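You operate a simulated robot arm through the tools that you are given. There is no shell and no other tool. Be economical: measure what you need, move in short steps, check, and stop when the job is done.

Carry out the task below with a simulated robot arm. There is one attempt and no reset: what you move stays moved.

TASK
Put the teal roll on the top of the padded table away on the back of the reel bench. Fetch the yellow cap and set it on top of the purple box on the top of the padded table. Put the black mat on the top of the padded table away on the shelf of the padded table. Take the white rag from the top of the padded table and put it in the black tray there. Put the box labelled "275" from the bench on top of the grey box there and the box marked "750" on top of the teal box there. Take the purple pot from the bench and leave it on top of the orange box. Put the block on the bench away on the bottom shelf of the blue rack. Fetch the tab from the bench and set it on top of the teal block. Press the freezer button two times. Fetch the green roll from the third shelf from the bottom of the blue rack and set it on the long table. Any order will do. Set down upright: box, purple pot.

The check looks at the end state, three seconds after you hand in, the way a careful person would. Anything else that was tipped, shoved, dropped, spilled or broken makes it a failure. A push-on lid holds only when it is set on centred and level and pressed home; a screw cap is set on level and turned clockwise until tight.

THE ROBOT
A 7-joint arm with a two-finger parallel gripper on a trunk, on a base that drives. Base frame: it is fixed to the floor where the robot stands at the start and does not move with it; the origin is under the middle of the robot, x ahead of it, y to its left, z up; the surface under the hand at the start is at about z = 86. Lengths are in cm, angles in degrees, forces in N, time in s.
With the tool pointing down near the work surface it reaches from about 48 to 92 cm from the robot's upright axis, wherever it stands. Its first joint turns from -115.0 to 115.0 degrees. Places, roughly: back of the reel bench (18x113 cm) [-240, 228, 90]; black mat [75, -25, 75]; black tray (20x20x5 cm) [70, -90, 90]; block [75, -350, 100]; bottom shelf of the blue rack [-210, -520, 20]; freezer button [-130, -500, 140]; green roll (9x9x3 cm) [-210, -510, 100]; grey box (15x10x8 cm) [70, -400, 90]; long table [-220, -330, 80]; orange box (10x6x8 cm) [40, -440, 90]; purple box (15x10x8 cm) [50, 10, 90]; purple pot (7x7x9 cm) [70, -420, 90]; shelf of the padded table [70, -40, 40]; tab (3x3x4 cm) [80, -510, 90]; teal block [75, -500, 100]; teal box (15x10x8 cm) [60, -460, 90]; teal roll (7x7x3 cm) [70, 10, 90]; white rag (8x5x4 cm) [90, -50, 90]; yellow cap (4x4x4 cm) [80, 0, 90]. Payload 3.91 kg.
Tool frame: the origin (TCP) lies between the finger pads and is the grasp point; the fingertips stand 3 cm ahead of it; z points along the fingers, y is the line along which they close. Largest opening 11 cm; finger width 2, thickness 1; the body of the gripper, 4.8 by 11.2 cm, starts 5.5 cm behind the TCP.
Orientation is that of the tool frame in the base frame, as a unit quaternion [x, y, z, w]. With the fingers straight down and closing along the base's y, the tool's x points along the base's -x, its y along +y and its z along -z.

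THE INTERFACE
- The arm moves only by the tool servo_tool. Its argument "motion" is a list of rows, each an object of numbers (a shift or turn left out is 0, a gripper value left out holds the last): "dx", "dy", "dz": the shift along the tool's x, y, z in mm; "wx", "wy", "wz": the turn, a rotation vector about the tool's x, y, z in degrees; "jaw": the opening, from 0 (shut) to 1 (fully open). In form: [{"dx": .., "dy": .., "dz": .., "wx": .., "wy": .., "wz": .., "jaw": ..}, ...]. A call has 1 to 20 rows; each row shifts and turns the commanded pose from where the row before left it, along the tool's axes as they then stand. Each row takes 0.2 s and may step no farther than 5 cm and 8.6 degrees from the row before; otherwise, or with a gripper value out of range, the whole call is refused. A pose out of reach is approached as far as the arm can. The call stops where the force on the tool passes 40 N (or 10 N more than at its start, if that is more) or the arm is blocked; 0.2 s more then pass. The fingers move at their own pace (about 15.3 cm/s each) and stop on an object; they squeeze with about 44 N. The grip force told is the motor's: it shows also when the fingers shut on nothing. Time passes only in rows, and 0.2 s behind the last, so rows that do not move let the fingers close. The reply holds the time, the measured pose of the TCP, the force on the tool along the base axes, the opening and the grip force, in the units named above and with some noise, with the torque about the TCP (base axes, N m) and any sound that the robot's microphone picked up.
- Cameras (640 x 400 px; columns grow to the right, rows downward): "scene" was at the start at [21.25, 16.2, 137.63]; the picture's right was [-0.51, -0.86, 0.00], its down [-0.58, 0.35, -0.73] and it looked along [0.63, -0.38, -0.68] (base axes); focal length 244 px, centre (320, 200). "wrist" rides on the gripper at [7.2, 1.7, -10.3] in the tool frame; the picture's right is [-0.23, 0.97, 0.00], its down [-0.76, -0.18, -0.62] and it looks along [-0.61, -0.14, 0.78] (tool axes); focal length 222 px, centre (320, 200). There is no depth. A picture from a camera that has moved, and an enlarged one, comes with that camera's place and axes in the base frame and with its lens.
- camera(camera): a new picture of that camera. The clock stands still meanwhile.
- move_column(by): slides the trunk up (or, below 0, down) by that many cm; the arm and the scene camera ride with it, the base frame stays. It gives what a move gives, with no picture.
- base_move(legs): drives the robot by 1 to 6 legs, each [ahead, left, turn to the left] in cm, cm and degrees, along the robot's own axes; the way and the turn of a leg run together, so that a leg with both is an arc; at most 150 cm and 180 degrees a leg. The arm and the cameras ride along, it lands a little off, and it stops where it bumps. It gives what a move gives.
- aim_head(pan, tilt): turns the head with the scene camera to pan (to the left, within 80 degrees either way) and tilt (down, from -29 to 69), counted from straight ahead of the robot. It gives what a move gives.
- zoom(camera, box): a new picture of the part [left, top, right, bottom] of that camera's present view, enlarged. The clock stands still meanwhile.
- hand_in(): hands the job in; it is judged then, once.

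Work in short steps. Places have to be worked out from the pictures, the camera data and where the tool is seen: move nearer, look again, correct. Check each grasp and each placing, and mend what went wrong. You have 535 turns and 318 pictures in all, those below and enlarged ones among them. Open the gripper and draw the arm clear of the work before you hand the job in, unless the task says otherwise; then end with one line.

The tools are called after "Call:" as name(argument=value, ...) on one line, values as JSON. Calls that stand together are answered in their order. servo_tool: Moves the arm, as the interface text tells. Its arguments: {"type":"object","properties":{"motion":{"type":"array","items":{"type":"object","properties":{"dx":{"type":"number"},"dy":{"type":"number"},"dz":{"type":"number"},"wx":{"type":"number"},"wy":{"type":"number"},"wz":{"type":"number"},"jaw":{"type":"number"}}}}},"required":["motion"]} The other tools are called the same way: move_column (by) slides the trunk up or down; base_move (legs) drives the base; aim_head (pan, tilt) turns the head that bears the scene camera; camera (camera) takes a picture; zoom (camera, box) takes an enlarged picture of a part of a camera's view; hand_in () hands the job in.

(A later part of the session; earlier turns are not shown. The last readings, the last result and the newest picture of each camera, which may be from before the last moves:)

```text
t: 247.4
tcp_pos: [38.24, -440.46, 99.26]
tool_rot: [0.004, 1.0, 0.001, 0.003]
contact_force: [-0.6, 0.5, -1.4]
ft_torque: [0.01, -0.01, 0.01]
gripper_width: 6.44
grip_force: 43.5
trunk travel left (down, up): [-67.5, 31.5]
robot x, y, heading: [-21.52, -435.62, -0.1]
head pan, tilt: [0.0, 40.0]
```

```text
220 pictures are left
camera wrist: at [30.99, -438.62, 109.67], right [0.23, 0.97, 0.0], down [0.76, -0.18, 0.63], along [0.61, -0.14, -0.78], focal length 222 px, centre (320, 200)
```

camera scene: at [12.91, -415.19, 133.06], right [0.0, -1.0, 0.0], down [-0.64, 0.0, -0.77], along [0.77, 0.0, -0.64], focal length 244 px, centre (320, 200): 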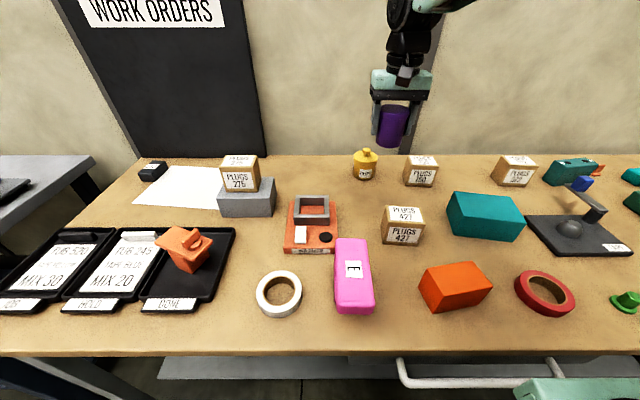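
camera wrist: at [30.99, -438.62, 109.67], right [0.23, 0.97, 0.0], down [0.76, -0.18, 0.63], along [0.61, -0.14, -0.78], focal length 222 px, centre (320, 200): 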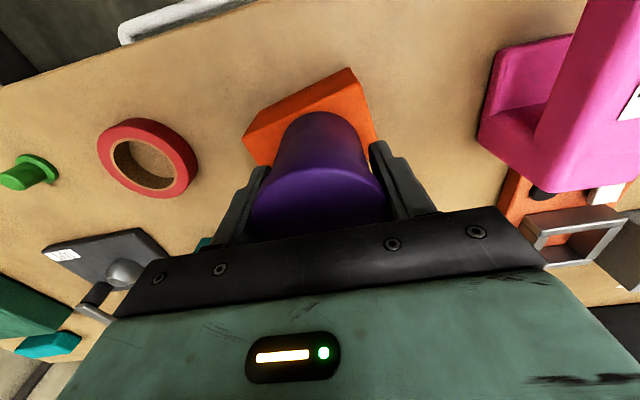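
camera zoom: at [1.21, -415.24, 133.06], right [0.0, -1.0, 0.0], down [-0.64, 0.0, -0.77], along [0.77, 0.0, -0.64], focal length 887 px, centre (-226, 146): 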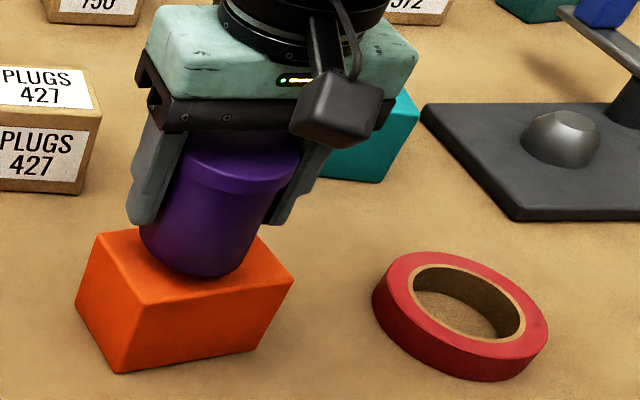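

Call:
servo_tool(motion=[{"dz": 4}, {"dz": 4}, {"dz": 3}, {"dz": 2}, {}])

Call:
zoom(camera="scene", box=[400, 160, 540, 270])

```text
t: 248.6
tcp_pos: [38.22, -440.48, 98.06]
tool_rot: [0.002, 1.0, -0.001, 0.003]
contact_force: [-0.3, 0.7, 4.1]
ft_torque: [-0.04, -0.01, 0.07]
gripper_width: 6.48
grip_force: 44.0
trunk travel left (down, up): [-67.5, 31.5]
robot x, y, heading: [-21.55, -435.49, 0.2]
head pan, tilt: [0.0, 40.0]
```

```text
3.64 times, centred on (470, 215) of scene
camera zoom: at [1.19, -415.23, 133.08], right [0.0, -1.0, 0.0], down [-0.64, 0.0, -0.77], along [0.77, 0.0, -0.64], focal length 887 px, centre (-226, 146)
```

zoom: 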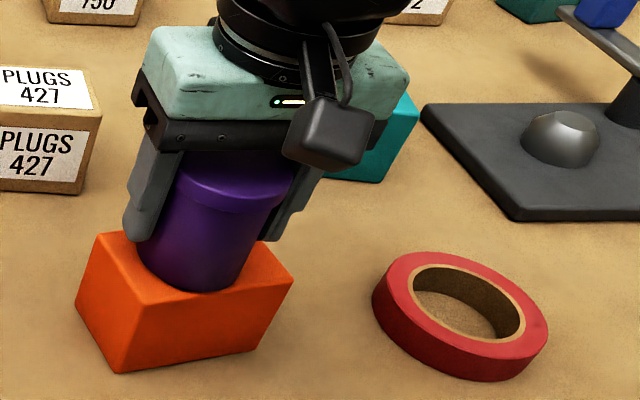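

Contact with a small offset (~0.5 cm). Lift slightly, correct, and set down.

Call:
servo_tool(motion=[{"dz": -5}, {"dx": 4, "dy": -4}, {"dz": 2}, {"dz": 2}, {"dz": 1}, {}])

Call:
zoom(camera="scene", box=[400, 160, 540, 270])

```text
t: 250.0
tcp_pos: [37.82, -440.92, 98.03]
tool_rot: [0.003, 1.0, -0.001, 0.003]
contact_force: [-1.2, 0.4, 1.4]
ft_torque: [-0.02, 0.01, -0.01]
gripper_width: 6.46
grip_force: 44.2
trunk travel left (down, up): [-67.5, 31.5]
robot x, y, heading: [-21.76, -435.66, -0.4]
head pan, tilt: [0.0, 40.0]
```

```text
3.64 times, centred on (470, 215) of scene
camera zoom: at [1.2, -415.23, 133.07], right [0.0, -1.0, 0.0], down [-0.64, 0.0, -0.77], along [0.77, 0.0, -0.64], focal length 887 px, centre (-226, 146)
```

zoom: 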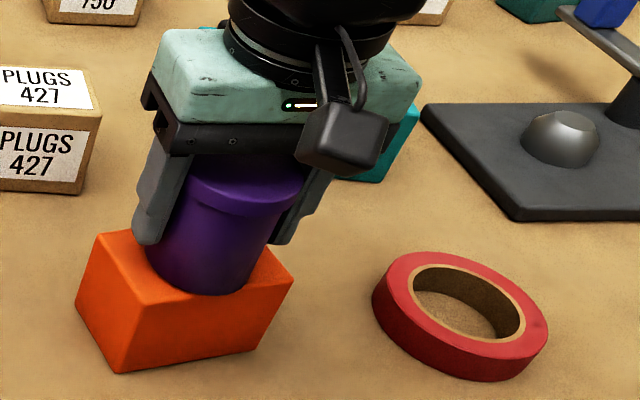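

Well centred. Release and rise.

Call:
servo_tool(motion=[{"dz": 0.5}, {"jaw": 0.75}, {"jaw": 0.85}, {"dz": -40}, {"dz": -40}, {"dz": -40}, {}])

Call:
camera(camera="scene")

```text
t: 251.6
tcp_pos: [37.96, -440.54, 110.2]
tool_rot: [0.002, 1.0, 0.0, 0.002]
contact_force: [-0.2, 0.2, -0.2]
ft_torque: [-0.01, 0.02, 0.0]
gripper_width: 9.36
grip_force: 0.1
trunk travel left (down, up): [-67.5, 31.5]
robot x, y, heading: [-21.64, -435.76, -0.4]
head pan, tilt: [0.0, 40.0]
```

```text
217 pictures are left
camera scene: at [1.22, -415.23, 133.06], right [0.0, -1.0, 0.0], down [-0.64, 0.0, -0.77], along [0.77, 0.0, -0.64], focal length 244 px, centre (320, 200)
```

scene: 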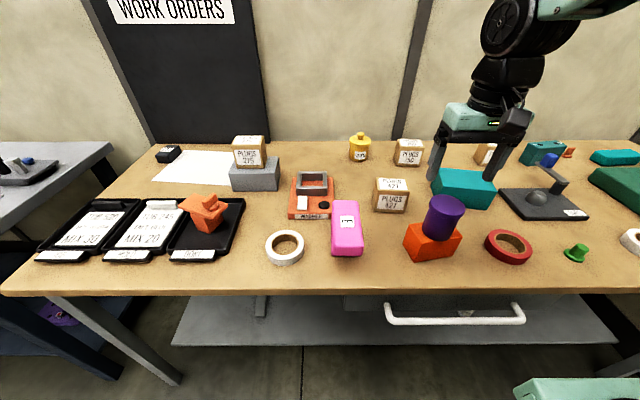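

Pot placed upright. Now the 750 box at roughly (78, -446). Reposition base.

Call:
servo_tool(motion=[{"dz": -40}, {"dx": -40, "dz": -20}, {"dx": -40}, {"dx": -40}, {}])

Call:
base_move(legs=[[12.5, -10, 0]])

Call:
camera(camera="scene")

Call:
camera(camera="wrist")

```text
t: 252.8
tcp_pos: [49.85, -441.21, 116.1]
tool_rot: [0.002, 1.0, 0.001, 0.003]
contact_force: [0.2, 0.2, -0.9]
ft_torque: [0.03, -0.02, 0.02]
gripper_width: 9.36
grip_force: 0.0
trunk travel left (down, up): [-67.5, 31.5]
robot x, y, heading: [-21.39, -435.74, -0.3]
head pan, tilt: [0.0, 40.0]
```

```text
t: 254.2
tcp_pos: [62.37, -451.23, 116.19]
tool_rot: [0.0, 1.0, 0.0, 0.003]
contact_force: [-0.7, -0.1, 0.3]
ft_torque: [-0.01, 0.01, 0.02]
gripper_width: 9.34
grip_force: 0.0
trunk travel left (down, up): [-67.5, 31.5]
robot x, y, heading: [-8.61, -446.14, -0.2]
head pan, tilt: [0.0, 40.0]
```

```text
216 pictures are left
camera scene: at [13.71, -425.63, 133.06], right [0.0, -1.0, 0.0], down [-0.64, 0.0, -0.77], along [0.77, 0.0, -0.64], focal length 244 px, centre (320, 200)
```

scene: 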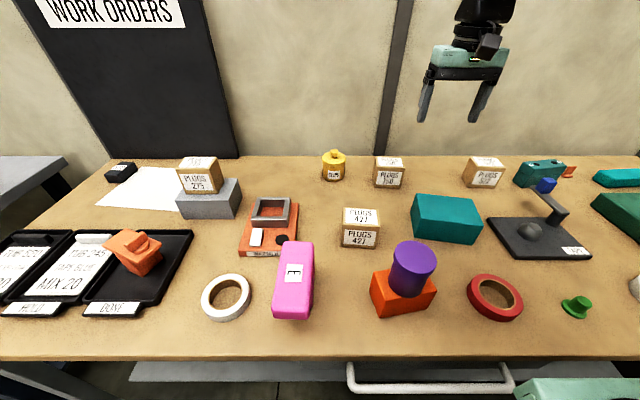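

```text
215 pictures are left
camera wrist: at [55.12, -449.57, 126.48], right [0.23, 0.97, 0.0], down [0.76, -0.18, 0.63], along [0.61, -0.14, -0.78], focal length 222 px, centre (320, 200)
```

wrist: 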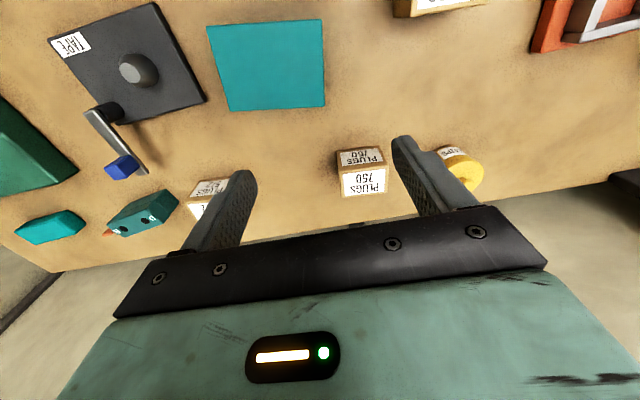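

750 box at (77.6, -446.7). Move above and lower in stages.

Call:
servo_tool(motion=[{"dx": -38, "dy": 11, "jaw": 1}, {"dx": -38, "dy": 11}, {"dx": -38, "dy": 11}, {"dx": -38, "dy": 12}, {"dz": 40}, {"dz": 40}, {}])

Call:
camera(camera="wrist")

```text
t: 255.8
tcp_pos: [77.71, -446.55, 107.89]
tool_rot: [0.0, 1.0, -0.001, 0.003]
contact_force: [0.2, -0.4, -0.6]
ft_torque: [-0.02, 0.0, -0.02]
gripper_width: 11.02
grip_force: 0.1
trunk travel left (down, up): [-67.5, 31.5]
robot x, y, heading: [-8.84, -446.01, 0.2]
head pan, tilt: [0.0, 40.0]
```

```text
214 pictures are left
camera wrist: at [70.46, -444.84, 118.26], right [0.23, 0.97, 0.0], down [0.76, -0.18, 0.63], along [0.61, -0.14, -0.78], focal length 222 px, centre (320, 200)
```

wrist: 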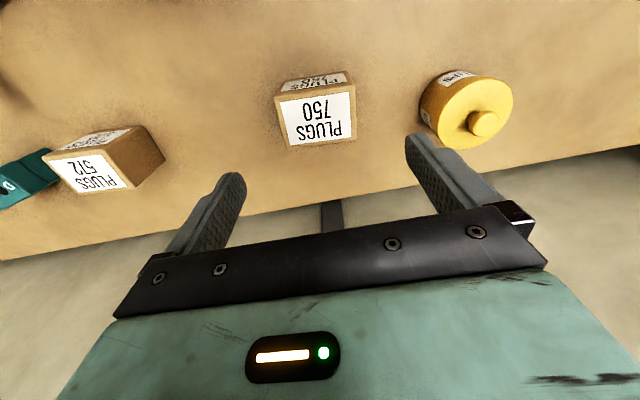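

Centered. Descend and grip.

Call:
servo_tool(motion=[{"dx": -2, "dz": 40}, {"dz": 40}, {"dz": 40}, {"dz": 30}, {"dz": 14}, {}, {"jaw": 0}, {}, {}, {}])

Call:
camera(camera="wrist")

```text
t: 258.0
tcp_pos: [77.9, -446.85, 91.7]
tool_rot: [0.0, 1.0, -0.001, 0.002]
contact_force: [-0.3, -0.4, 0.2]
ft_torque: [0.0, 0.02, -0.02]
gripper_width: 8.68
grip_force: 44.5
trunk travel left (down, up): [-67.5, 31.5]
robot x, y, heading: [-9.03, -446.2, 0.1]
head pan, tilt: [0.0, 40.0]
```

```text
213 pictures are left
camera wrist: at [70.64, -445.08, 102.01], right [0.23, 0.97, 0.0], down [0.76, -0.18, 0.63], along [0.61, -0.14, -0.78], focal length 222 px, centre (320, 200)
```

wrist: 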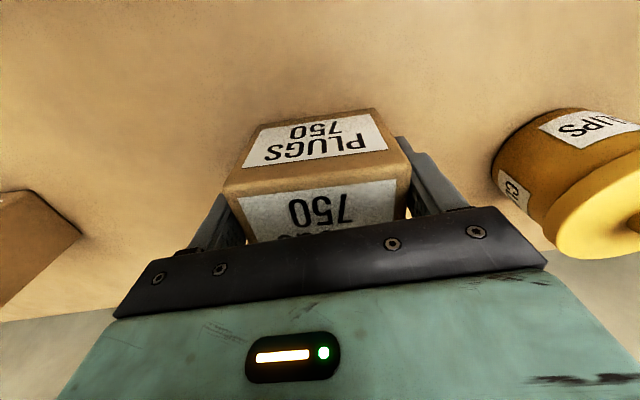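

Gripped. Lift and carry toward the teal box (~(57.3, -456)).

Call:
servo_tool(motion=[{"dz": -40}, {"dz": -40}, {"dz": -40}, {"dz": -40}, {"dx": 42, "dy": -19}, {"dx": 42, "dy": -19}, {"dx": 42, "dy": -19}, {"dx": 42, "dy": -19}, {"dx": 38, "dy": -17}, {}])

Call:
camera(camera="wrist")

Call:
zoom(camera="scene", box=[360, 100, 540, 260])

```text
t: 260.2
tcp_pos: [57.61, -456.25, 108.02]
tool_rot: [0.0, 1.0, 0.0, 0.003]
contact_force: [1.1, 0.2, -2.4]
ft_torque: [0.01, 0.03, -0.01]
gripper_width: 8.62
grip_force: 43.7
trunk travel left (down, up): [-67.5, 31.5]
robot x, y, heading: [-9.11, -446.35, -0.2]
head pan, tilt: [0.0, 40.0]
```

```text
212 pictures are left
camera wrist: at [50.29, -454.44, 118.28], right [0.23, 0.97, 0.0], down [0.76, -0.18, 0.63], along [0.61, -0.14, -0.78], focal length 222 px, centre (320, 200)
```

wrist: 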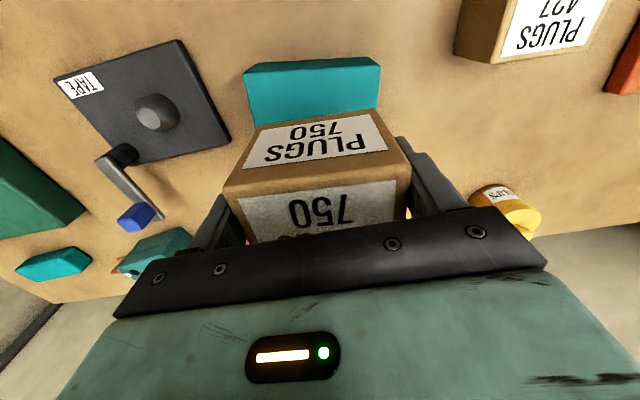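

```text
2.50 times, centred on (450, 180) of scene
camera zoom: at [13.73, -425.63, 133.06], right [0.0, -1.0, 0.0], down [-0.64, 0.0, -0.77], along [0.77, 0.0, -0.64], focal length 610 px, centre (-5, 250)
```

zoom: 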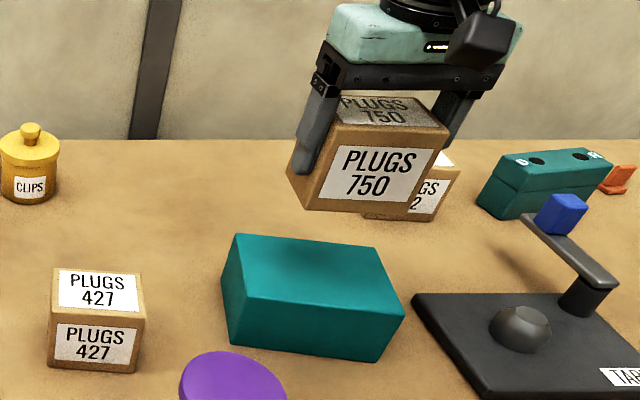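

Teal box centre (56.8, -455.7). Align and lower.

Call:
servo_tool(motion=[{"dx": 8, "dy": 5}, {"dz": 40}, {"dz": 30}, {"dz": 8}, {"dz": 4}, {"dz": 4}, {}])

Call:
zoom(camera="scene", box=[360, 100, 540, 260])

```text
t: 261.8
tcp_pos: [56.55, -455.74, 99.14]
tool_rot: [0.001, 1.0, 0.0, 0.003]
contact_force: [0.2, 0.3, -3.0]
ft_torque: [-0.03, 0.03, 0.02]
gripper_width: 8.6
grip_force: 43.8
trunk travel left (down, up): [-67.5, 31.5]
robot x, y, heading: [-8.79, -446.34, -0.2]
head pan, tilt: [0.0, 40.0]
```

```text
2.50 times, centred on (450, 180) of scene
camera zoom: at [13.72, -425.63, 133.06], right [0.0, -1.0, 0.0], down [-0.64, 0.0, -0.77], along [0.77, 0.0, -0.64], focal length 610 px, centre (-5, 250)
```

zoom: 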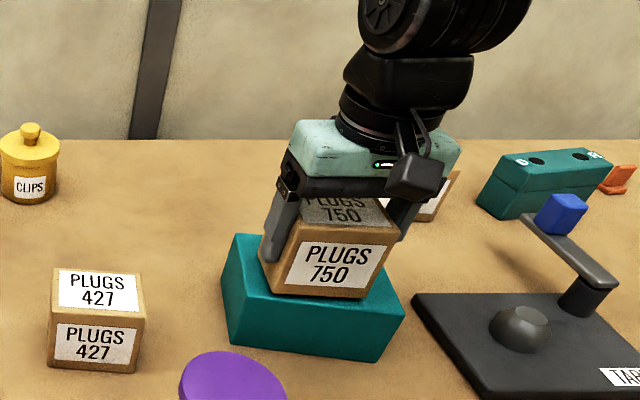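

Call:
servo_tool(motion=[{"dz": 2}, {"dz": 2}, {"dz": 2}, {}])

```text
t: 262.8
tcp_pos: [56.54, -455.57, 98.8]
tool_rot: [0.001, 1.0, 0.001, 0.004]
contact_force: [-1.2, -4.0, 18.3]
ft_torque: [-0.12, 0.54, 0.02]
gripper_width: 8.62
grip_force: 44.3
trunk travel left (down, up): [-67.5, 31.5]
robot x, y, heading: [-8.88, -446.15, 0.3]
head pan, tilt: [0.0, 40.0]
```

Contact. Release and rise.

Call:
servo_tool(motion=[{"dz": -2}, {"jaw": 0.9}, {"jaw": 1}, {"dz": -40}, {"dz": -40}, {"dz": -50}, {"dz": -40}, {}])

Call:
camera(camera="scene")

```text
t: 264.6
tcp_pos: [56.62, -455.63, 115.71]
tool_rot: [0.0, 1.0, 0.0, 0.003]
contact_force: [0.8, -0.8, -0.1]
ft_torque: [0.01, 0.01, -0.01]
gripper_width: 11.01
grip_force: 0.0
trunk travel left (down, up): [-67.5, 31.5]
robot x, y, heading: [-8.85, -446.15, -0.1]
head pan, tilt: [0.0, 40.0]
```

```text
209 pictures are left
camera scene: at [13.72, -425.63, 133.06], right [0.0, -1.0, 0.0], down [-0.64, 0.0, -0.77], along [0.77, 0.0, -0.64], focal length 244 px, centre (320, 200)
```

scene: 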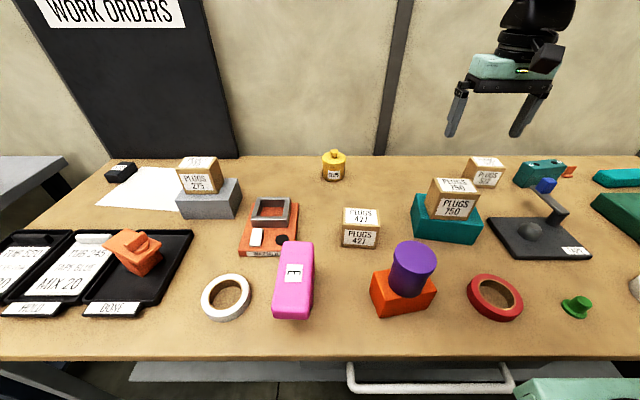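

750 is on the teal box. Move right for the tab and teal block.

Call:
base_move(legs=[[0, -50, 0]])

Call:
camera(camera="scene")

Call:
zoom(camera="scene", box=[280, 120, 600, 320])

Call:
camera(camera="wrist")

```text
t: 267.5
tcp_pos: [56.74, -504.99, 115.7]
tool_rot: [-0.003, 1.0, 0.0, 0.003]
contact_force: [-0.3, -0.8, -0.7]
ft_torque: [0.01, -0.03, 0.0]
gripper_width: 11.02
grip_force: 0.0
trunk travel left (down, up): [-67.5, 31.5]
robot x, y, heading: [-8.78, -495.54, 0.5]
head pan, tilt: [0.0, 40.0]
```

```text
208 pictures are left
camera scene: at [13.78, -475.12, 133.06], right [0.01, -1.0, 0.0], down [-0.64, 0.0, -0.77], along [0.77, 0.01, -0.64], focal length 244 px, centre (320, 200)
```

scene: 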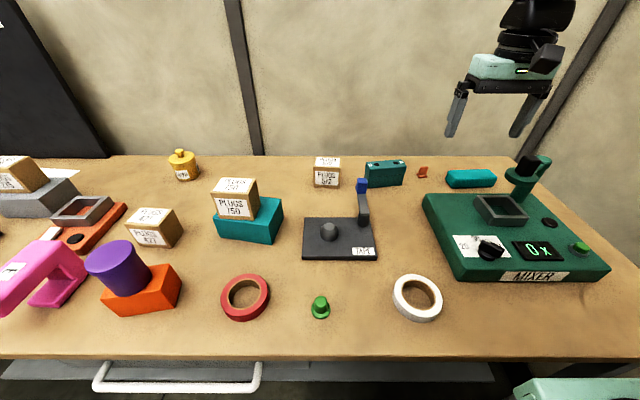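

```text
2.00 times, centred on (440, 220) of scene
camera zoom: at [13.78, -475.12, 133.06], right [0.01, -1.0, 0.0], down [-0.64, 0.0, -0.77], along [0.77, 0.01, -0.64], focal length 488 px, centre (80, 160)
```

zoom: 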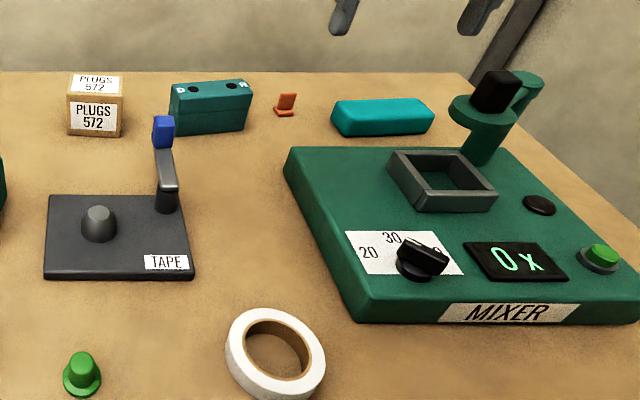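

```text
206 pictures are left
camera wrist: at [49.49, -503.25, 126.0], right [0.22, 0.98, 0.0], down [0.76, -0.17, 0.63], along [0.61, -0.14, -0.78], focal length 222 px, centre (320, 200)
```

wrist: 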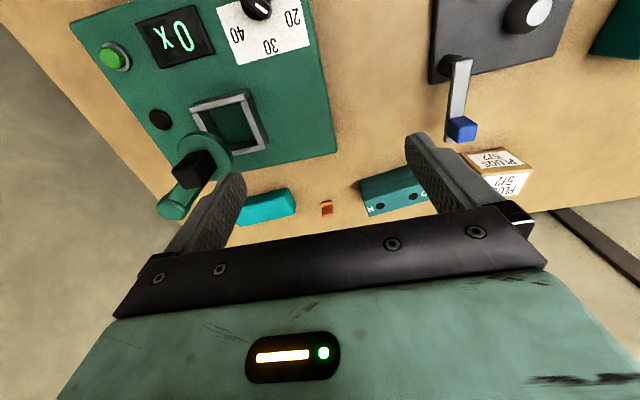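

Zooming on the teal block and orange tab.

Call:
zoom(camera="scene", box=[350, 145, 510, 205])

Call:
zoom(camera="wrist", box=[230, 150, 430, 260])

```text
4.00 times, centred on (430, 175) of scene
camera zoom: at [13.78, -475.12, 133.06], right [0.01, -1.0, 0.0], down [-0.64, 0.0, -0.77], along [0.77, 0.01, -0.64], focal length 975 px, centre (-120, 300)
```

zoom: 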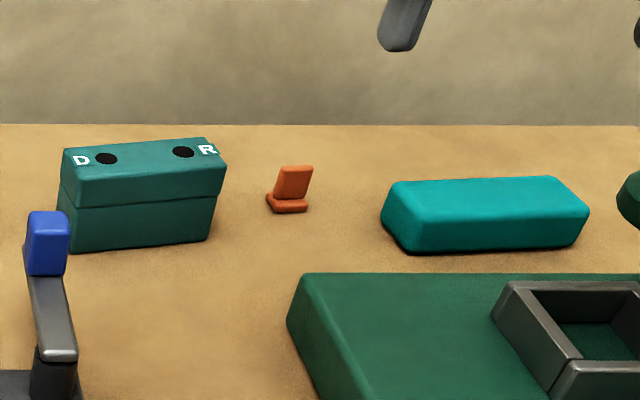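

```text
3.20 times, centred on (330, 205) of wrist
camera zoom: at [49.49, -503.25, 126.0], right [0.22, 0.98, 0.0], down [0.76, -0.17, 0.63], along [0.61, -0.14, -0.78], focal length 711 px, centre (288, 184)
```

zoom: 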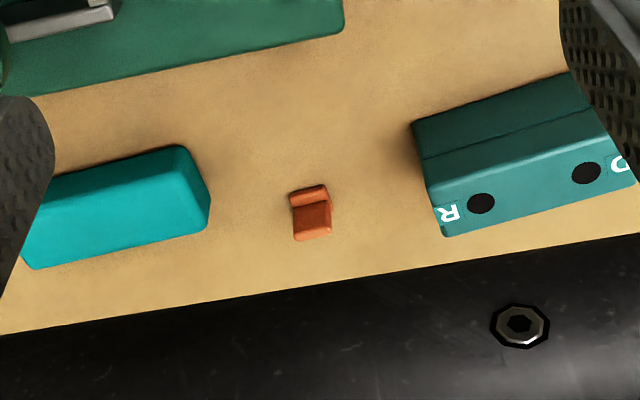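

Tab (orange, L-shaped) is at ≈(81.2, -508.4); teal block (D/R) at ≈(75, -493.6). Strafe right a bit and approach.

Call:
base_move(legs=[[1, -10, -0.5]])

Call:
servo_tool(motion=[{"dx": -40, "dy": 12, "jaw": 0.45}, {"dx": -40, "dy": 12}, {"dx": -40, "dy": 12}, {"dx": -40, "dy": 12}, {"dz": 40}, {"dz": 30}, {}])

Call:
camera(camera="wrist")

```text
t: 268.7
tcp_pos: [57.67, -515.49, 115.64]
tool_rot: [0.001, 1.0, 0.0, 0.002]
contact_force: [-0.5, 0.3, 0.1]
ft_torque: [-0.01, -0.01, -0.02]
gripper_width: 11.02
grip_force: 0.0
trunk travel left (down, up): [-67.5, 31.5]
robot x, y, heading: [-7.49, -505.46, 0.1]
head pan, tilt: [0.0, 40.0]
```

```text
t: 270.3
tcp_pos: [73.91, -510.53, 108.7]
tool_rot: [0.002, 1.0, 0.0, 0.002]
contact_force: [0.8, 0.4, -0.7]
ft_torque: [0.01, -0.01, -0.01]
gripper_width: 4.93
grip_force: 0.1
trunk travel left (down, up): [-67.5, 31.5]
robot x, y, heading: [-7.46, -505.72, -0.2]
head pan, tilt: [0.0, 40.0]
```

```text
203 pictures are left
camera wrist: at [66.56, -508.84, 119.02], right [0.23, 0.97, 0.0], down [0.76, -0.18, 0.63], along [0.61, -0.14, -0.78], focal length 222 px, centre (320, 200)
```

wrist: 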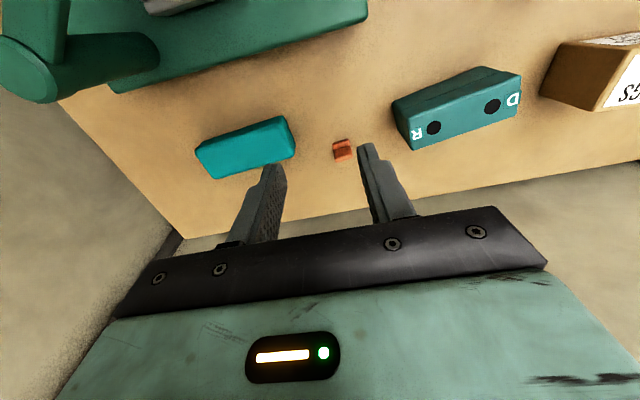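

Tab refined at (81.3, -508.7). Advance over it.

Call:
servo_tool(motion=[{"dx": -25, "dy": 6, "dz": 10}, {"dx": -25, "dy": 6, "dz": 10}, {"dx": -24, "dy": 7, "dz": 10}, {}])

Call:
camera(camera="wrist")

```text
t: 271.3
tcp_pos: [81.11, -508.75, 105.68]
tool_rot: [0.001, 1.0, 0.0, 0.002]
contact_force: [-0.7, 0.2, 0.4]
ft_torque: [-0.02, -0.02, 0.01]
gripper_width: 4.95
grip_force: 0.0
trunk travel left (down, up): [-67.5, 31.5]
robot x, y, heading: [-7.79, -505.77, -0.3]
head pan, tilt: [0.0, 40.0]
```

```text
202 pictures are left
camera wrist: at [73.83, -507.01, 116.13], right [0.23, 0.97, 0.0], down [0.76, -0.18, 0.63], along [0.61, -0.14, -0.78], focal length 222 px, centre (320, 200)
```

wrist: 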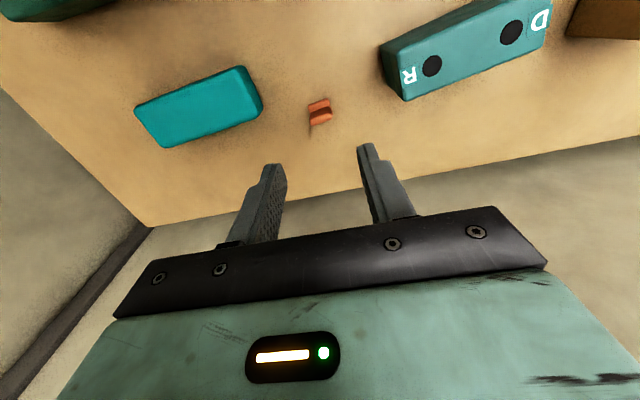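

Descend on the tab.

Call:
servo_tool(motion=[{"dx": -4, "dz": 40}, {"dz": 40}, {"dz": 40}, {"dz": 20}, {"dz": 6}, {}])

Call:
zoom(camera="wrist", box=[220, 80, 420, 220])

```text
t: 272.7
tcp_pos: [81.78, -508.72, 91.29]
tool_rot: [0.001, 1.0, 0.0, 0.003]
contact_force: [0.0, -0.1, -0.1]
ft_torque: [0.0, 0.01, 0.04]
gripper_width: 4.96
grip_force: 0.1
trunk travel left (down, up): [-67.5, 31.5]
robot x, y, heading: [-7.72, -506.07, -0.3]
head pan, tilt: [0.0, 40.0]
```

```text
2.86 times, centred on (320, 150) of wrist
camera zoom: at [74.4, -506.97, 101.54], right [0.23, 0.97, 0.0], down [0.76, -0.18, 0.63], along [0.61, -0.14, -0.78], focal length 635 px, centre (320, 343)
```

zoom: 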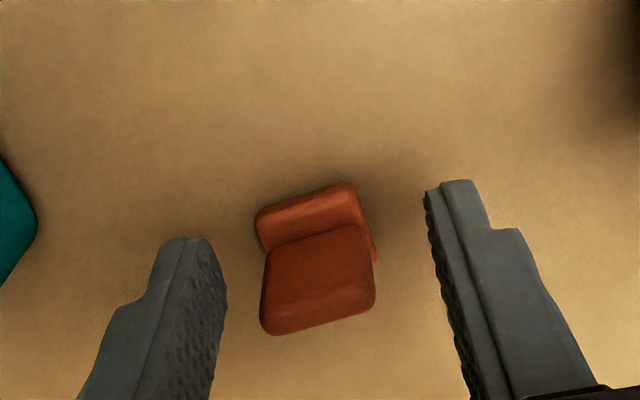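

Call:
servo_tool(motion=[{"dz": 5}, {}, {"jaw": 0}, {}, {}, {}])

Call:
zoom(camera="wrist", box=[220, 80, 420, 220])

```text
t: 274.1
tcp_pos: [81.74, -508.77, 90.77]
tool_rot: [0.001, 1.0, 0.0, 0.003]
contact_force: [0.3, 0.8, 0.3]
ft_torque: [-0.05, -0.04, 0.0]
gripper_width: 2.7
grip_force: 43.9
trunk travel left (down, up): [-67.5, 31.5]
robot x, y, heading: [-8.2, -505.59, -0.0]
head pan, tilt: [0.0, 40.0]
```

```text
2.86 times, centred on (320, 150) of wrist
camera zoom: at [74.41, -507.01, 101.09], right [0.23, 0.97, 0.0], down [0.76, -0.18, 0.63], along [0.61, -0.14, -0.78], focal length 635 px, centre (320, 343)
```

zoom: 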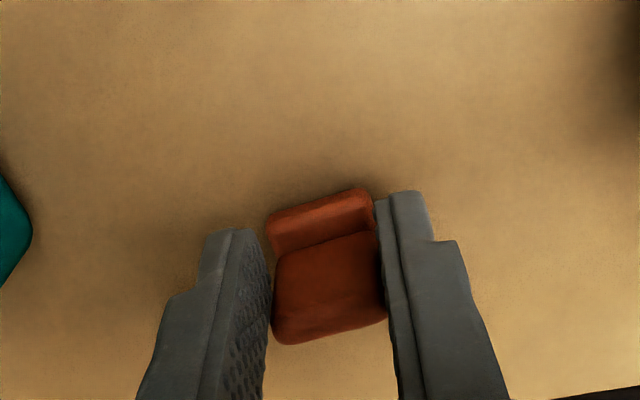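

Gripped. Lift, then move over the teal block's top centre ≈(78.3, -495, z≈94).

Call:
servo_tool(motion=[{"dz": -40}, {"dz": -40}, {"dz": -40}, {"dz": -30}, {"dx": 12, "dy": 46}, {"dx": 11, "dy": 46}, {"dx": 11, "dy": 45}, {}])

Call:
camera(camera="wrist")

Call:
zoom(camera="scene", box=[290, 90, 450, 200])

```text
t: 275.9
tcp_pos: [78.18, -495.14, 106.1]
tool_rot: [0.001, 1.0, 0.0, 0.003]
contact_force: [-0.4, 0.5, -0.1]
ft_torque: [0.03, 0.01, 0.01]
gripper_width: 2.73
grip_force: 43.6
trunk travel left (down, up): [-67.5, 31.5]
robot x, y, heading: [-7.84, -505.88, 0.0]
head pan, tilt: [0.0, 40.0]
```

```text
199 pictures are left
camera wrist: at [70.9, -493.47, 116.42], right [0.23, 0.97, 0.0], down [0.76, -0.18, 0.63], along [0.61, -0.14, -0.78], focal length 222 px, centre (320, 200)
```

wrist: 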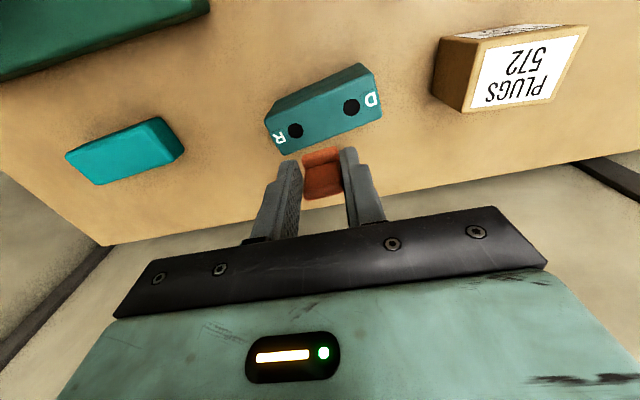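

```text
3.64 times, centred on (370, 145) of scene
camera zoom: at [14.99, -485.24, 133.06], right [0.0, -1.0, 0.0], down [-0.64, 0.0, -0.77], along [0.77, 0.0, -0.64], focal length 887 px, centre (138, 400)
```

zoom: 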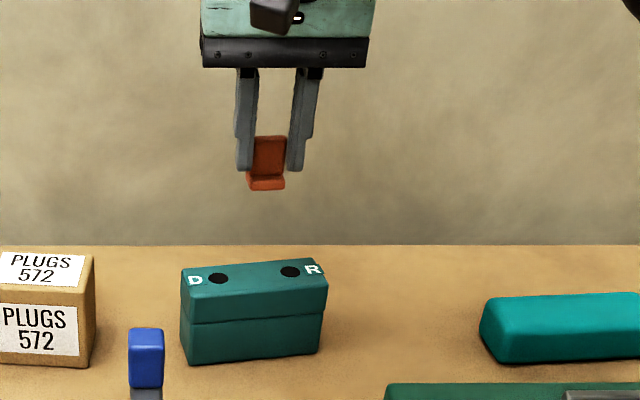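

Block top centre (77.6, -494.8, 94.1). Align and lower.

Call:
servo_tool(motion=[{"dx": 8, "dy": 3}, {"dz": 40}, {"dz": 30}, {"dz": 5}, {}])

Call:
zoom(camera="scene", box=[310, 110, 430, 200])

Call:
zoom(camera="wrist", box=[220, 80, 420, 220])

```text
t: 277.1
tcp_pos: [77.59, -494.93, 98.17]
tool_rot: [0.0, 1.0, 0.0, 0.003]
contact_force: [0.2, -0.1, -0.2]
ft_torque: [0.0, 0.01, 0.01]
gripper_width: 2.74
grip_force: 43.2
trunk travel left (down, up): [-67.5, 31.5]
robot x, y, heading: [-7.72, -505.72, -0.1]
head pan, tilt: [0.0, 40.0]
```

```text
4.44 times, centred on (370, 155) of scene
camera zoom: at [14.99, -485.24, 133.06], right [0.0, -1.0, 0.0], down [-0.64, 0.0, -0.77], along [0.77, 0.0, -0.64], focal length 1084 px, centre (98, 400)
```

zoom: 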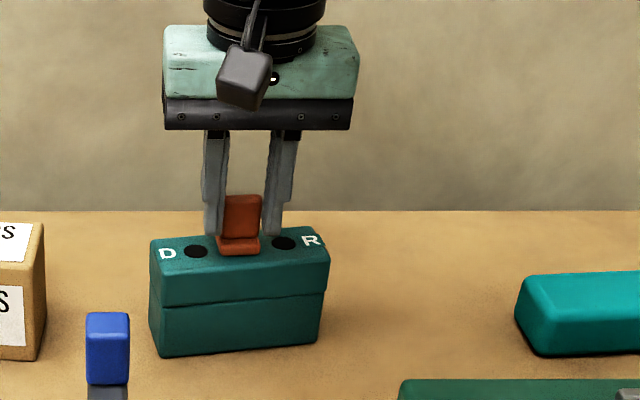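

```text
2.86 times, centred on (320, 150) of wrist
camera zoom: at [70.32, -493.1, 108.49], right [0.23, 0.97, 0.0], down [0.76, -0.18, 0.63], along [0.61, -0.14, -0.78], focal length 635 px, centre (320, 343)
```

zoom: 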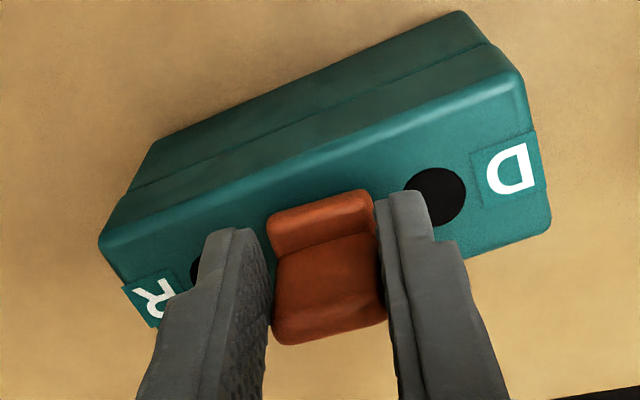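

Call:
servo_tool(motion=[{"dz": 3}, {"dz": 2}, {"dz": 2}, {"dz": 1}, {}])

```text
t: 278.0
tcp_pos: [77.69, -494.8, 98.12]
tool_rot: [0.002, 1.0, 0.002, 0.008]
contact_force: [-0.4, 0.4, 13.9]
ft_torque: [-0.04, 0.02, 0.01]
gripper_width: 2.69
grip_force: 44.2
trunk travel left (down, up): [-67.5, 31.5]
robot x, y, heading: [-7.5, -505.73, -0.3]
head pan, tilt: [0.0, 40.0]
stopped in row 4: the force on the tool passed its limit at 42 N (the readings are from after the stop); the commanded pose is now the measured one
```

Contact. Release gently and rise.

Call:
servo_tool(motion=[{"dz": -1}, {"jaw": 0.3}, {"jaw": 0.45}, {"dz": -30}, {"dz": -40}, {"dz": -40}, {}])

Call:
zoom(camera="scene", box=[310, 110, 430, 200])

Call:
zoom(camera="wrist", box=[220, 60, 420, 200])

```text
t: 279.6
tcp_pos: [77.63, -494.45, 109.22]
tool_rot: [0.001, 1.0, 0.001, 0.006]
contact_force: [0.4, 0.2, -0.4]
ft_torque: [0.0, 0.02, 0.0]
gripper_width: 4.95
grip_force: 0.1
trunk travel left (down, up): [-67.5, 31.5]
robot x, y, heading: [-8.19, -505.55, -0.1]
head pan, tilt: [0.0, 40.0]
```

```text
4.44 times, centred on (370, 155) of scene
camera zoom: at [15.0, -485.25, 133.06], right [0.0, -1.0, 0.0], down [-0.64, 0.0, -0.77], along [0.77, 0.0, -0.64], focal length 1084 px, centre (98, 400)
```

zoom: 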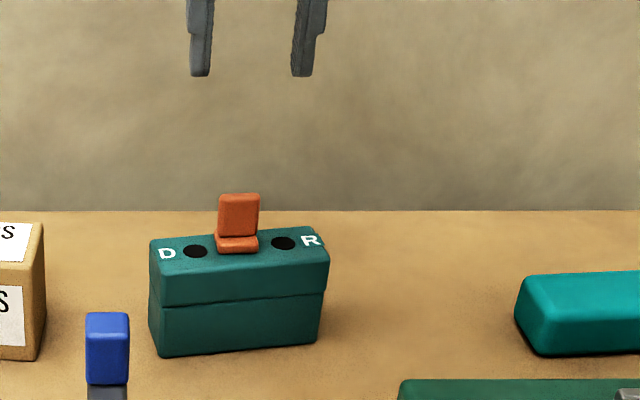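

```text
2.86 times, centred on (320, 130) of wrist
camera zoom: at [70.24, -492.71, 119.45], right [0.23, 0.97, 0.0], down [0.75, -0.18, 0.63], along [0.62, -0.14, -0.77], focal length 635 px, centre (320, 400)
```

zoom: 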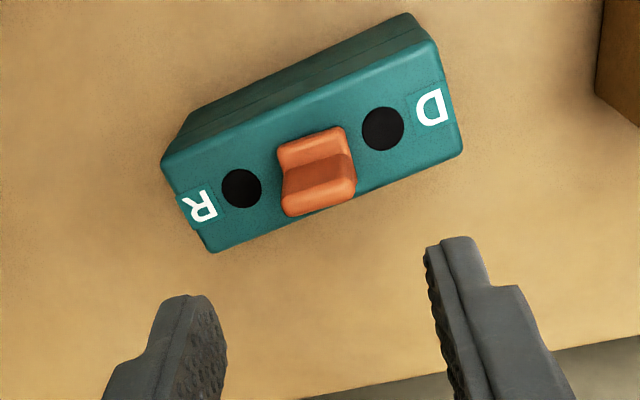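

Tab placed. Now fetch the black "572" block at the left end. Retract and drive left.

Call:
servo_tool(motion=[{"dz": -40}, {"dz": -40}, {"dx": 45}, {"dx": 45}, {"dx": 45}, {"dx": 45}, {}])

Call:
base_move(legs=[[-4, 0, 0], [0, 145, 0]])

Call:
camera(camera="scene")

```text
t: 281.2
tcp_pos: [59.64, -494.85, 116.92]
tool_rot: [0.003, 1.0, 0.001, 0.007]
contact_force: [0.7, 0.1, 0.0]
ft_torque: [0.0, 0.02, 0.02]
gripper_width: 4.94
grip_force: 0.0
trunk travel left (down, up): [-67.5, 31.5]
robot x, y, heading: [-7.28, -505.68, -0.1]
head pan, tilt: [0.0, 40.0]
```

```text
t: 289.0
tcp_pos: [53.97, -345.87, 116.95]
tool_rot: [-0.009, 1.0, 0.001, 0.007]
contact_force: [-0.8, 0.1, 0.7]
ft_torque: [-0.01, -0.01, -0.02]
gripper_width: 4.95
grip_force: 0.0
trunk travel left (down, up): [-67.5, 31.5]
robot x, y, heading: [-12.93, -358.11, 1.1]
head pan, tilt: [0.0, 40.0]
```

```text
193 pictures are left
camera scene: at [9.14, -337.39, 133.06], right [0.02, -1.0, 0.0], down [-0.64, -0.01, -0.77], along [0.77, 0.02, -0.64], focal length 244 px, centre (320, 200)
```

scene: 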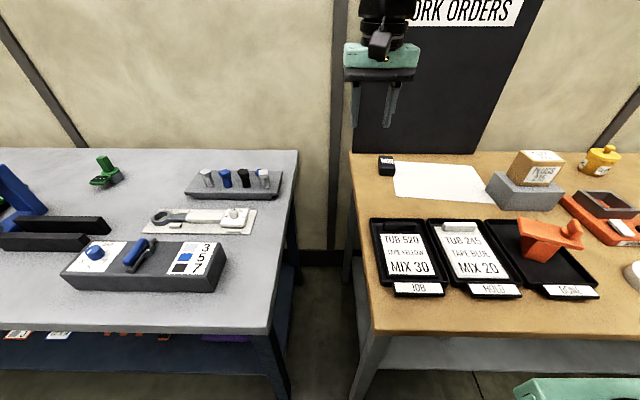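

Block at ≈(79.8, -357.8). Move 5 cm closer and reach over it.

Call:
base_move(legs=[[5.5, -2, -1]])

Call:
servo_tool(motion=[{"dx": -30, "dy": -22, "jaw": 0.75}, {"dx": -30, "dy": -22}, {"dx": -30, "dy": -22}, {"dx": -30, "dy": -22}, {"dz": 40}, {"dz": 40}, {}])

Call:
camera(camera="wrist")

```text
t: 290.0
tcp_pos: [59.71, -349.13, 116.99]
tool_rot: [-0.001, 1.0, 0.001, 0.006]
contact_force: [0.5, -0.6, -0.2]
ft_torque: [0.01, 0.03, 0.02]
gripper_width: 4.95
grip_force: 0.1
trunk travel left (down, up): [-67.5, 31.5]
robot x, y, heading: [-7.49, -360.37, 0.3]
head pan, tilt: [0.0, 40.0]
```

```text
t: 291.6
tcp_pos: [72.06, -357.79, 109.13]
tool_rot: [0.0, 1.0, 0.001, 0.006]
contact_force: [-0.8, -0.2, -0.8]
ft_torque: [-0.01, -0.01, 0.03]
gripper_width: 8.25
grip_force: 0.0
trunk travel left (down, up): [-67.5, 31.5]
robot x, y, heading: [-7.7, -360.61, 0.0]
head pan, tilt: [0.0, 40.0]
```

```text
192 pictures are left
camera wrist: at [64.68, -356.09, 119.54], right [0.23, 0.97, 0.01], down [0.75, -0.18, 0.63], along [0.62, -0.14, -0.77], focal length 222 px, centre (320, 200)
```

wrist: 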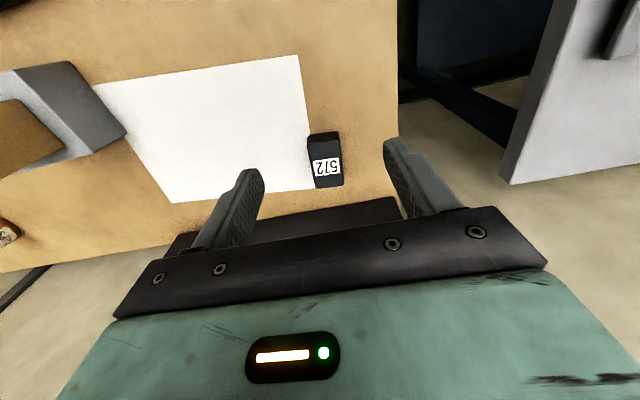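

Block at ≈(80.5, -358.5). Advance and check.

Call:
servo_tool(motion=[{"dx": -28, "dy": -2, "dz": 15}, {"dx": -28, "dy": -2, "dz": 15}, {"dx": -28, "dy": -3, "dz": 15}, {}])

Call:
camera(camera="wrist")

```text
t: 292.6
tcp_pos: [80.44, -358.55, 104.56]
tool_rot: [-0.001, 1.0, 0.001, 0.006]
contact_force: [1.0, 0.2, 1.1]
ft_torque: [0.04, 0.02, 0.01]
gripper_width: 8.25
grip_force: 0.3
trunk travel left (down, up): [-67.5, 31.5]
robot x, y, heading: [-7.55, -360.18, -0.1]
head pan, tilt: [0.0, 40.0]
```

```text
191 pictures are left
camera wrist: at [73.12, -356.83, 114.87], right [0.23, 0.97, 0.0], down [0.75, -0.18, 0.63], along [0.62, -0.14, -0.77], focal length 222 px, centre (320, 200)
```

wrist: 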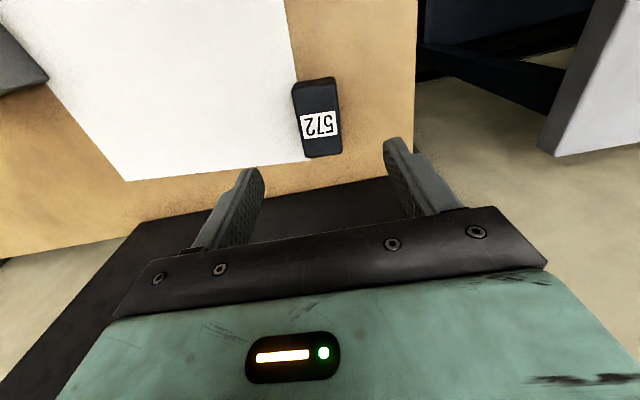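

Block spans x≈78–85.5; go to x≈81.5 and descend.

Call:
servo_tool(motion=[{"dx": -10, "dy": -2, "dz": 40}, {"dz": 40}, {"dz": 40}, {"dz": 15}, {}, {"jaw": 0}, {}, {}, {}])

Call:
camera(camera="wrist")

```text
t: 294.6
tcp_pos: [81.36, -358.5, 90.93]
tool_rot: [-0.001, 1.0, 0.0, 0.006]
contact_force: [0.4, -1.8, 0.3]
ft_torque: [-0.15, -0.15, -0.08]
gripper_width: 5.02
grip_force: 43.9
trunk travel left (down, up): [-67.5, 31.5]
robot x, y, heading: [-7.38, -360.24, 0.2]
head pan, tilt: [0.0, 40.0]
```

```text
190 pictures are left
camera wrist: at [74.08, -356.78, 101.18], right [0.23, 0.97, 0.0], down [0.75, -0.18, 0.63], along [0.62, -0.14, -0.77], focal length 222 px, centre (320, 200)
```

wrist: 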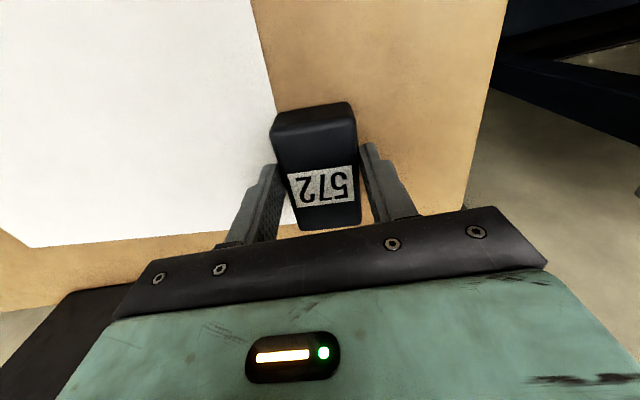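

Gripped (5.0). Lift, retract, back off and turn right to face the rack/freezer wall.

Call:
servo_tool(motion=[{"dz": -45}, {"dz": -45}, {"dz": -45}, {"dz": -45}, {"dz": -45}, {"dx": 45}, {"dx": 45}, {"dx": 45}, {"dx": 45}, {"dx": 45}, {}])

Call:
base_move(legs=[[-45, -20, 0], [0, 0, -90]])

Call:
aim_head(pan=-35, tilt=22)

Call:
camera(camera="scene")

```text
t: 297.0
tcp_pos: [58.89, -358.51, 113.46]
tool_rot: [-0.001, 1.0, 0.001, 0.008]
contact_force: [0.7, -0.7, -4.9]
ft_torque: [-0.01, 0.06, 0.03]
gripper_width: 5.06
grip_force: 44.1
trunk travel left (down, up): [-67.5, 31.5]
robot x, y, heading: [-7.75, -360.3, 0.3]
head pan, tilt: [0.0, 40.0]
```

```text
t: 303.7
tcp_pos: [-49.93, -446.01, 113.48]
tool_rot: [0.701, 0.713, -0.003, 0.005]
contact_force: [-0.1, -0.4, -5.2]
ft_torque: [0.06, -0.05, -0.01]
gripper_width: 5.0
grip_force: 44.1
trunk travel left (down, up): [-67.5, 31.5]
robot x, y, heading: [-52.46, -379.69, -88.8]
head pan, tilt: [0.0, 40.0]
```

```text
t: 304.7
tcp_pos: [-50.04, -445.91, 113.33]
tool_rot: [0.701, 0.713, -0.003, 0.006]
contact_force: [0.0, -0.1, -5.4]
ft_torque: [0.07, 0.02, -0.02]
gripper_width: 5.0
grip_force: 44.0
trunk travel left (down, up): [-67.5, 31.5]
robot x, y, heading: [-52.59, -379.59, -88.9]
head pan, tilt: [-35.0, 22.0]
```

```text
189 pictures are left
camera scene: at [-37.18, -401.19, 135.87], right [-0.83, 0.56, 0.0], down [0.21, 0.31, -0.93], along [-0.52, -0.77, -0.38], focal length 244 px, centre (320, 200)
```

scene: 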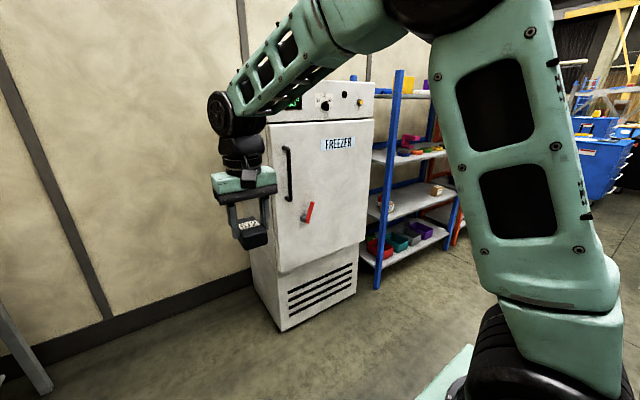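

Call:
aim_head(pan=-80, tilt=28)

Call:
camera(camera="scene")

```text
t: 305.8
tcp_pos: [-50.02, -446.05, 113.36]
tool_rot: [0.702, 0.713, -0.004, 0.005]
contact_force: [-1.2, -0.8, -4.8]
ft_torque: [0.05, 0.01, 0.01]
gripper_width: 5.0
grip_force: 44.0
trunk travel left (down, up): [-67.5, 31.5]
robot x, y, heading: [-52.85, -379.59, -89.1]
head pan, tilt: [-80.0, 28.0]
```

```text
188 pictures are left
camera scene: at [-40.95, -395.24, 134.91], right [-0.19, 0.98, 0.0], down [0.46, 0.09, -0.88], along [-0.87, -0.17, -0.47], focal length 244 px, centre (320, 200)
```

scene: 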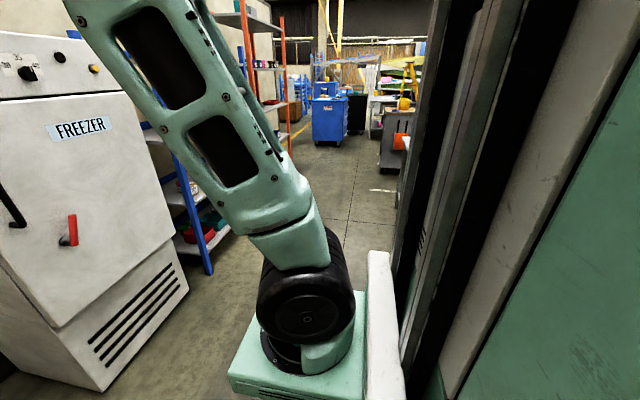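

Corridor toward -x looks clear. Move forward 15, then strafe right part way and re-look.

Call:
base_move(legs=[[15, 0, -1], [0, -70, 0]])

Call:
aim_head(pan=-40, tilt=25)

Call:
camera(camera="scene")

Call:
aim_head(pan=0, tilt=5)

Call:
camera(camera="scene")

```text
t: 310.6
tcp_pos: [-122.49, -460.76, 113.26]
tool_rot: [0.713, 0.701, -0.004, 0.005]
contact_force: [-0.7, -0.6, -5.6]
ft_torque: [0.06, 0.0, 0.01]
gripper_width: 4.98
grip_force: 44.2
trunk travel left (down, up): [-67.5, 31.5]
robot x, y, heading: [-123.15, -393.97, -90.8]
head pan, tilt: [-80.0, 28.0]
```

```text
t: 311.7
tcp_pos: [-122.44, -460.59, 113.34]
tool_rot: [0.713, 0.701, -0.004, 0.005]
contact_force: [0.5, -0.1, -5.4]
ft_torque: [0.06, -0.03, -0.01]
gripper_width: 4.95
grip_force: 43.9
trunk travel left (down, up): [-67.5, 31.5]
robot x, y, heading: [-123.14, -394.44, -90.8]
head pan, tilt: [-40.0, 25.0]
```

```text
187 pictures are left
camera scene: at [-108.66, -415.82, 135.39], right [-0.75, 0.66, 0.0], down [0.28, 0.32, -0.91], along [-0.59, -0.68, -0.42], focal length 244 px, centre (320, 200)
```

scene: 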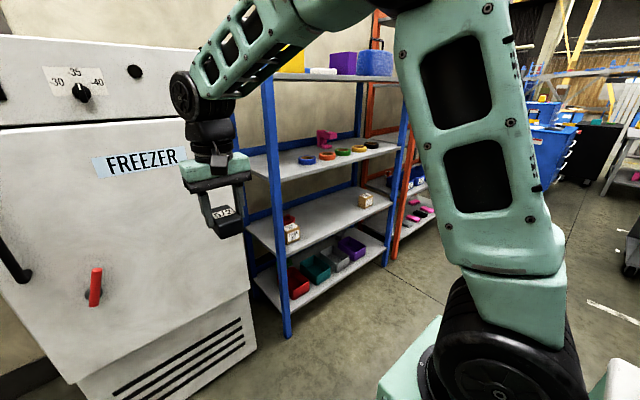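

```text
t: 312.8
tcp_pos: [-122.42, -460.75, 113.38]
tool_rot: [0.713, 0.701, -0.004, 0.005]
contact_force: [-0.4, -0.1, -5.7]
ft_torque: [0.08, 0.01, -0.01]
gripper_width: 4.98
grip_force: 44.0
trunk travel left (down, up): [-67.5, 31.5]
robot x, y, heading: [-122.89, -394.54, -90.8]
head pan, tilt: [0.0, 5.0]
```

```text
186 pictures are left
camera scene: at [-102.78, -418.05, 138.63], right [-1.0, 0.02, 0.0], down [0.0, 0.09, -1.0], along [-0.02, -1.0, -0.09], focal length 244 px, centre (320, 200)
```

scene: 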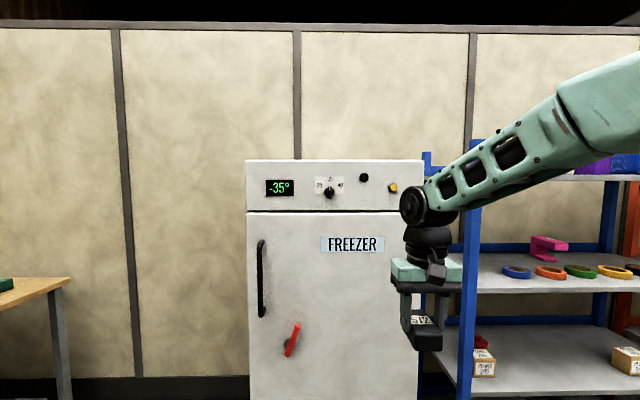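

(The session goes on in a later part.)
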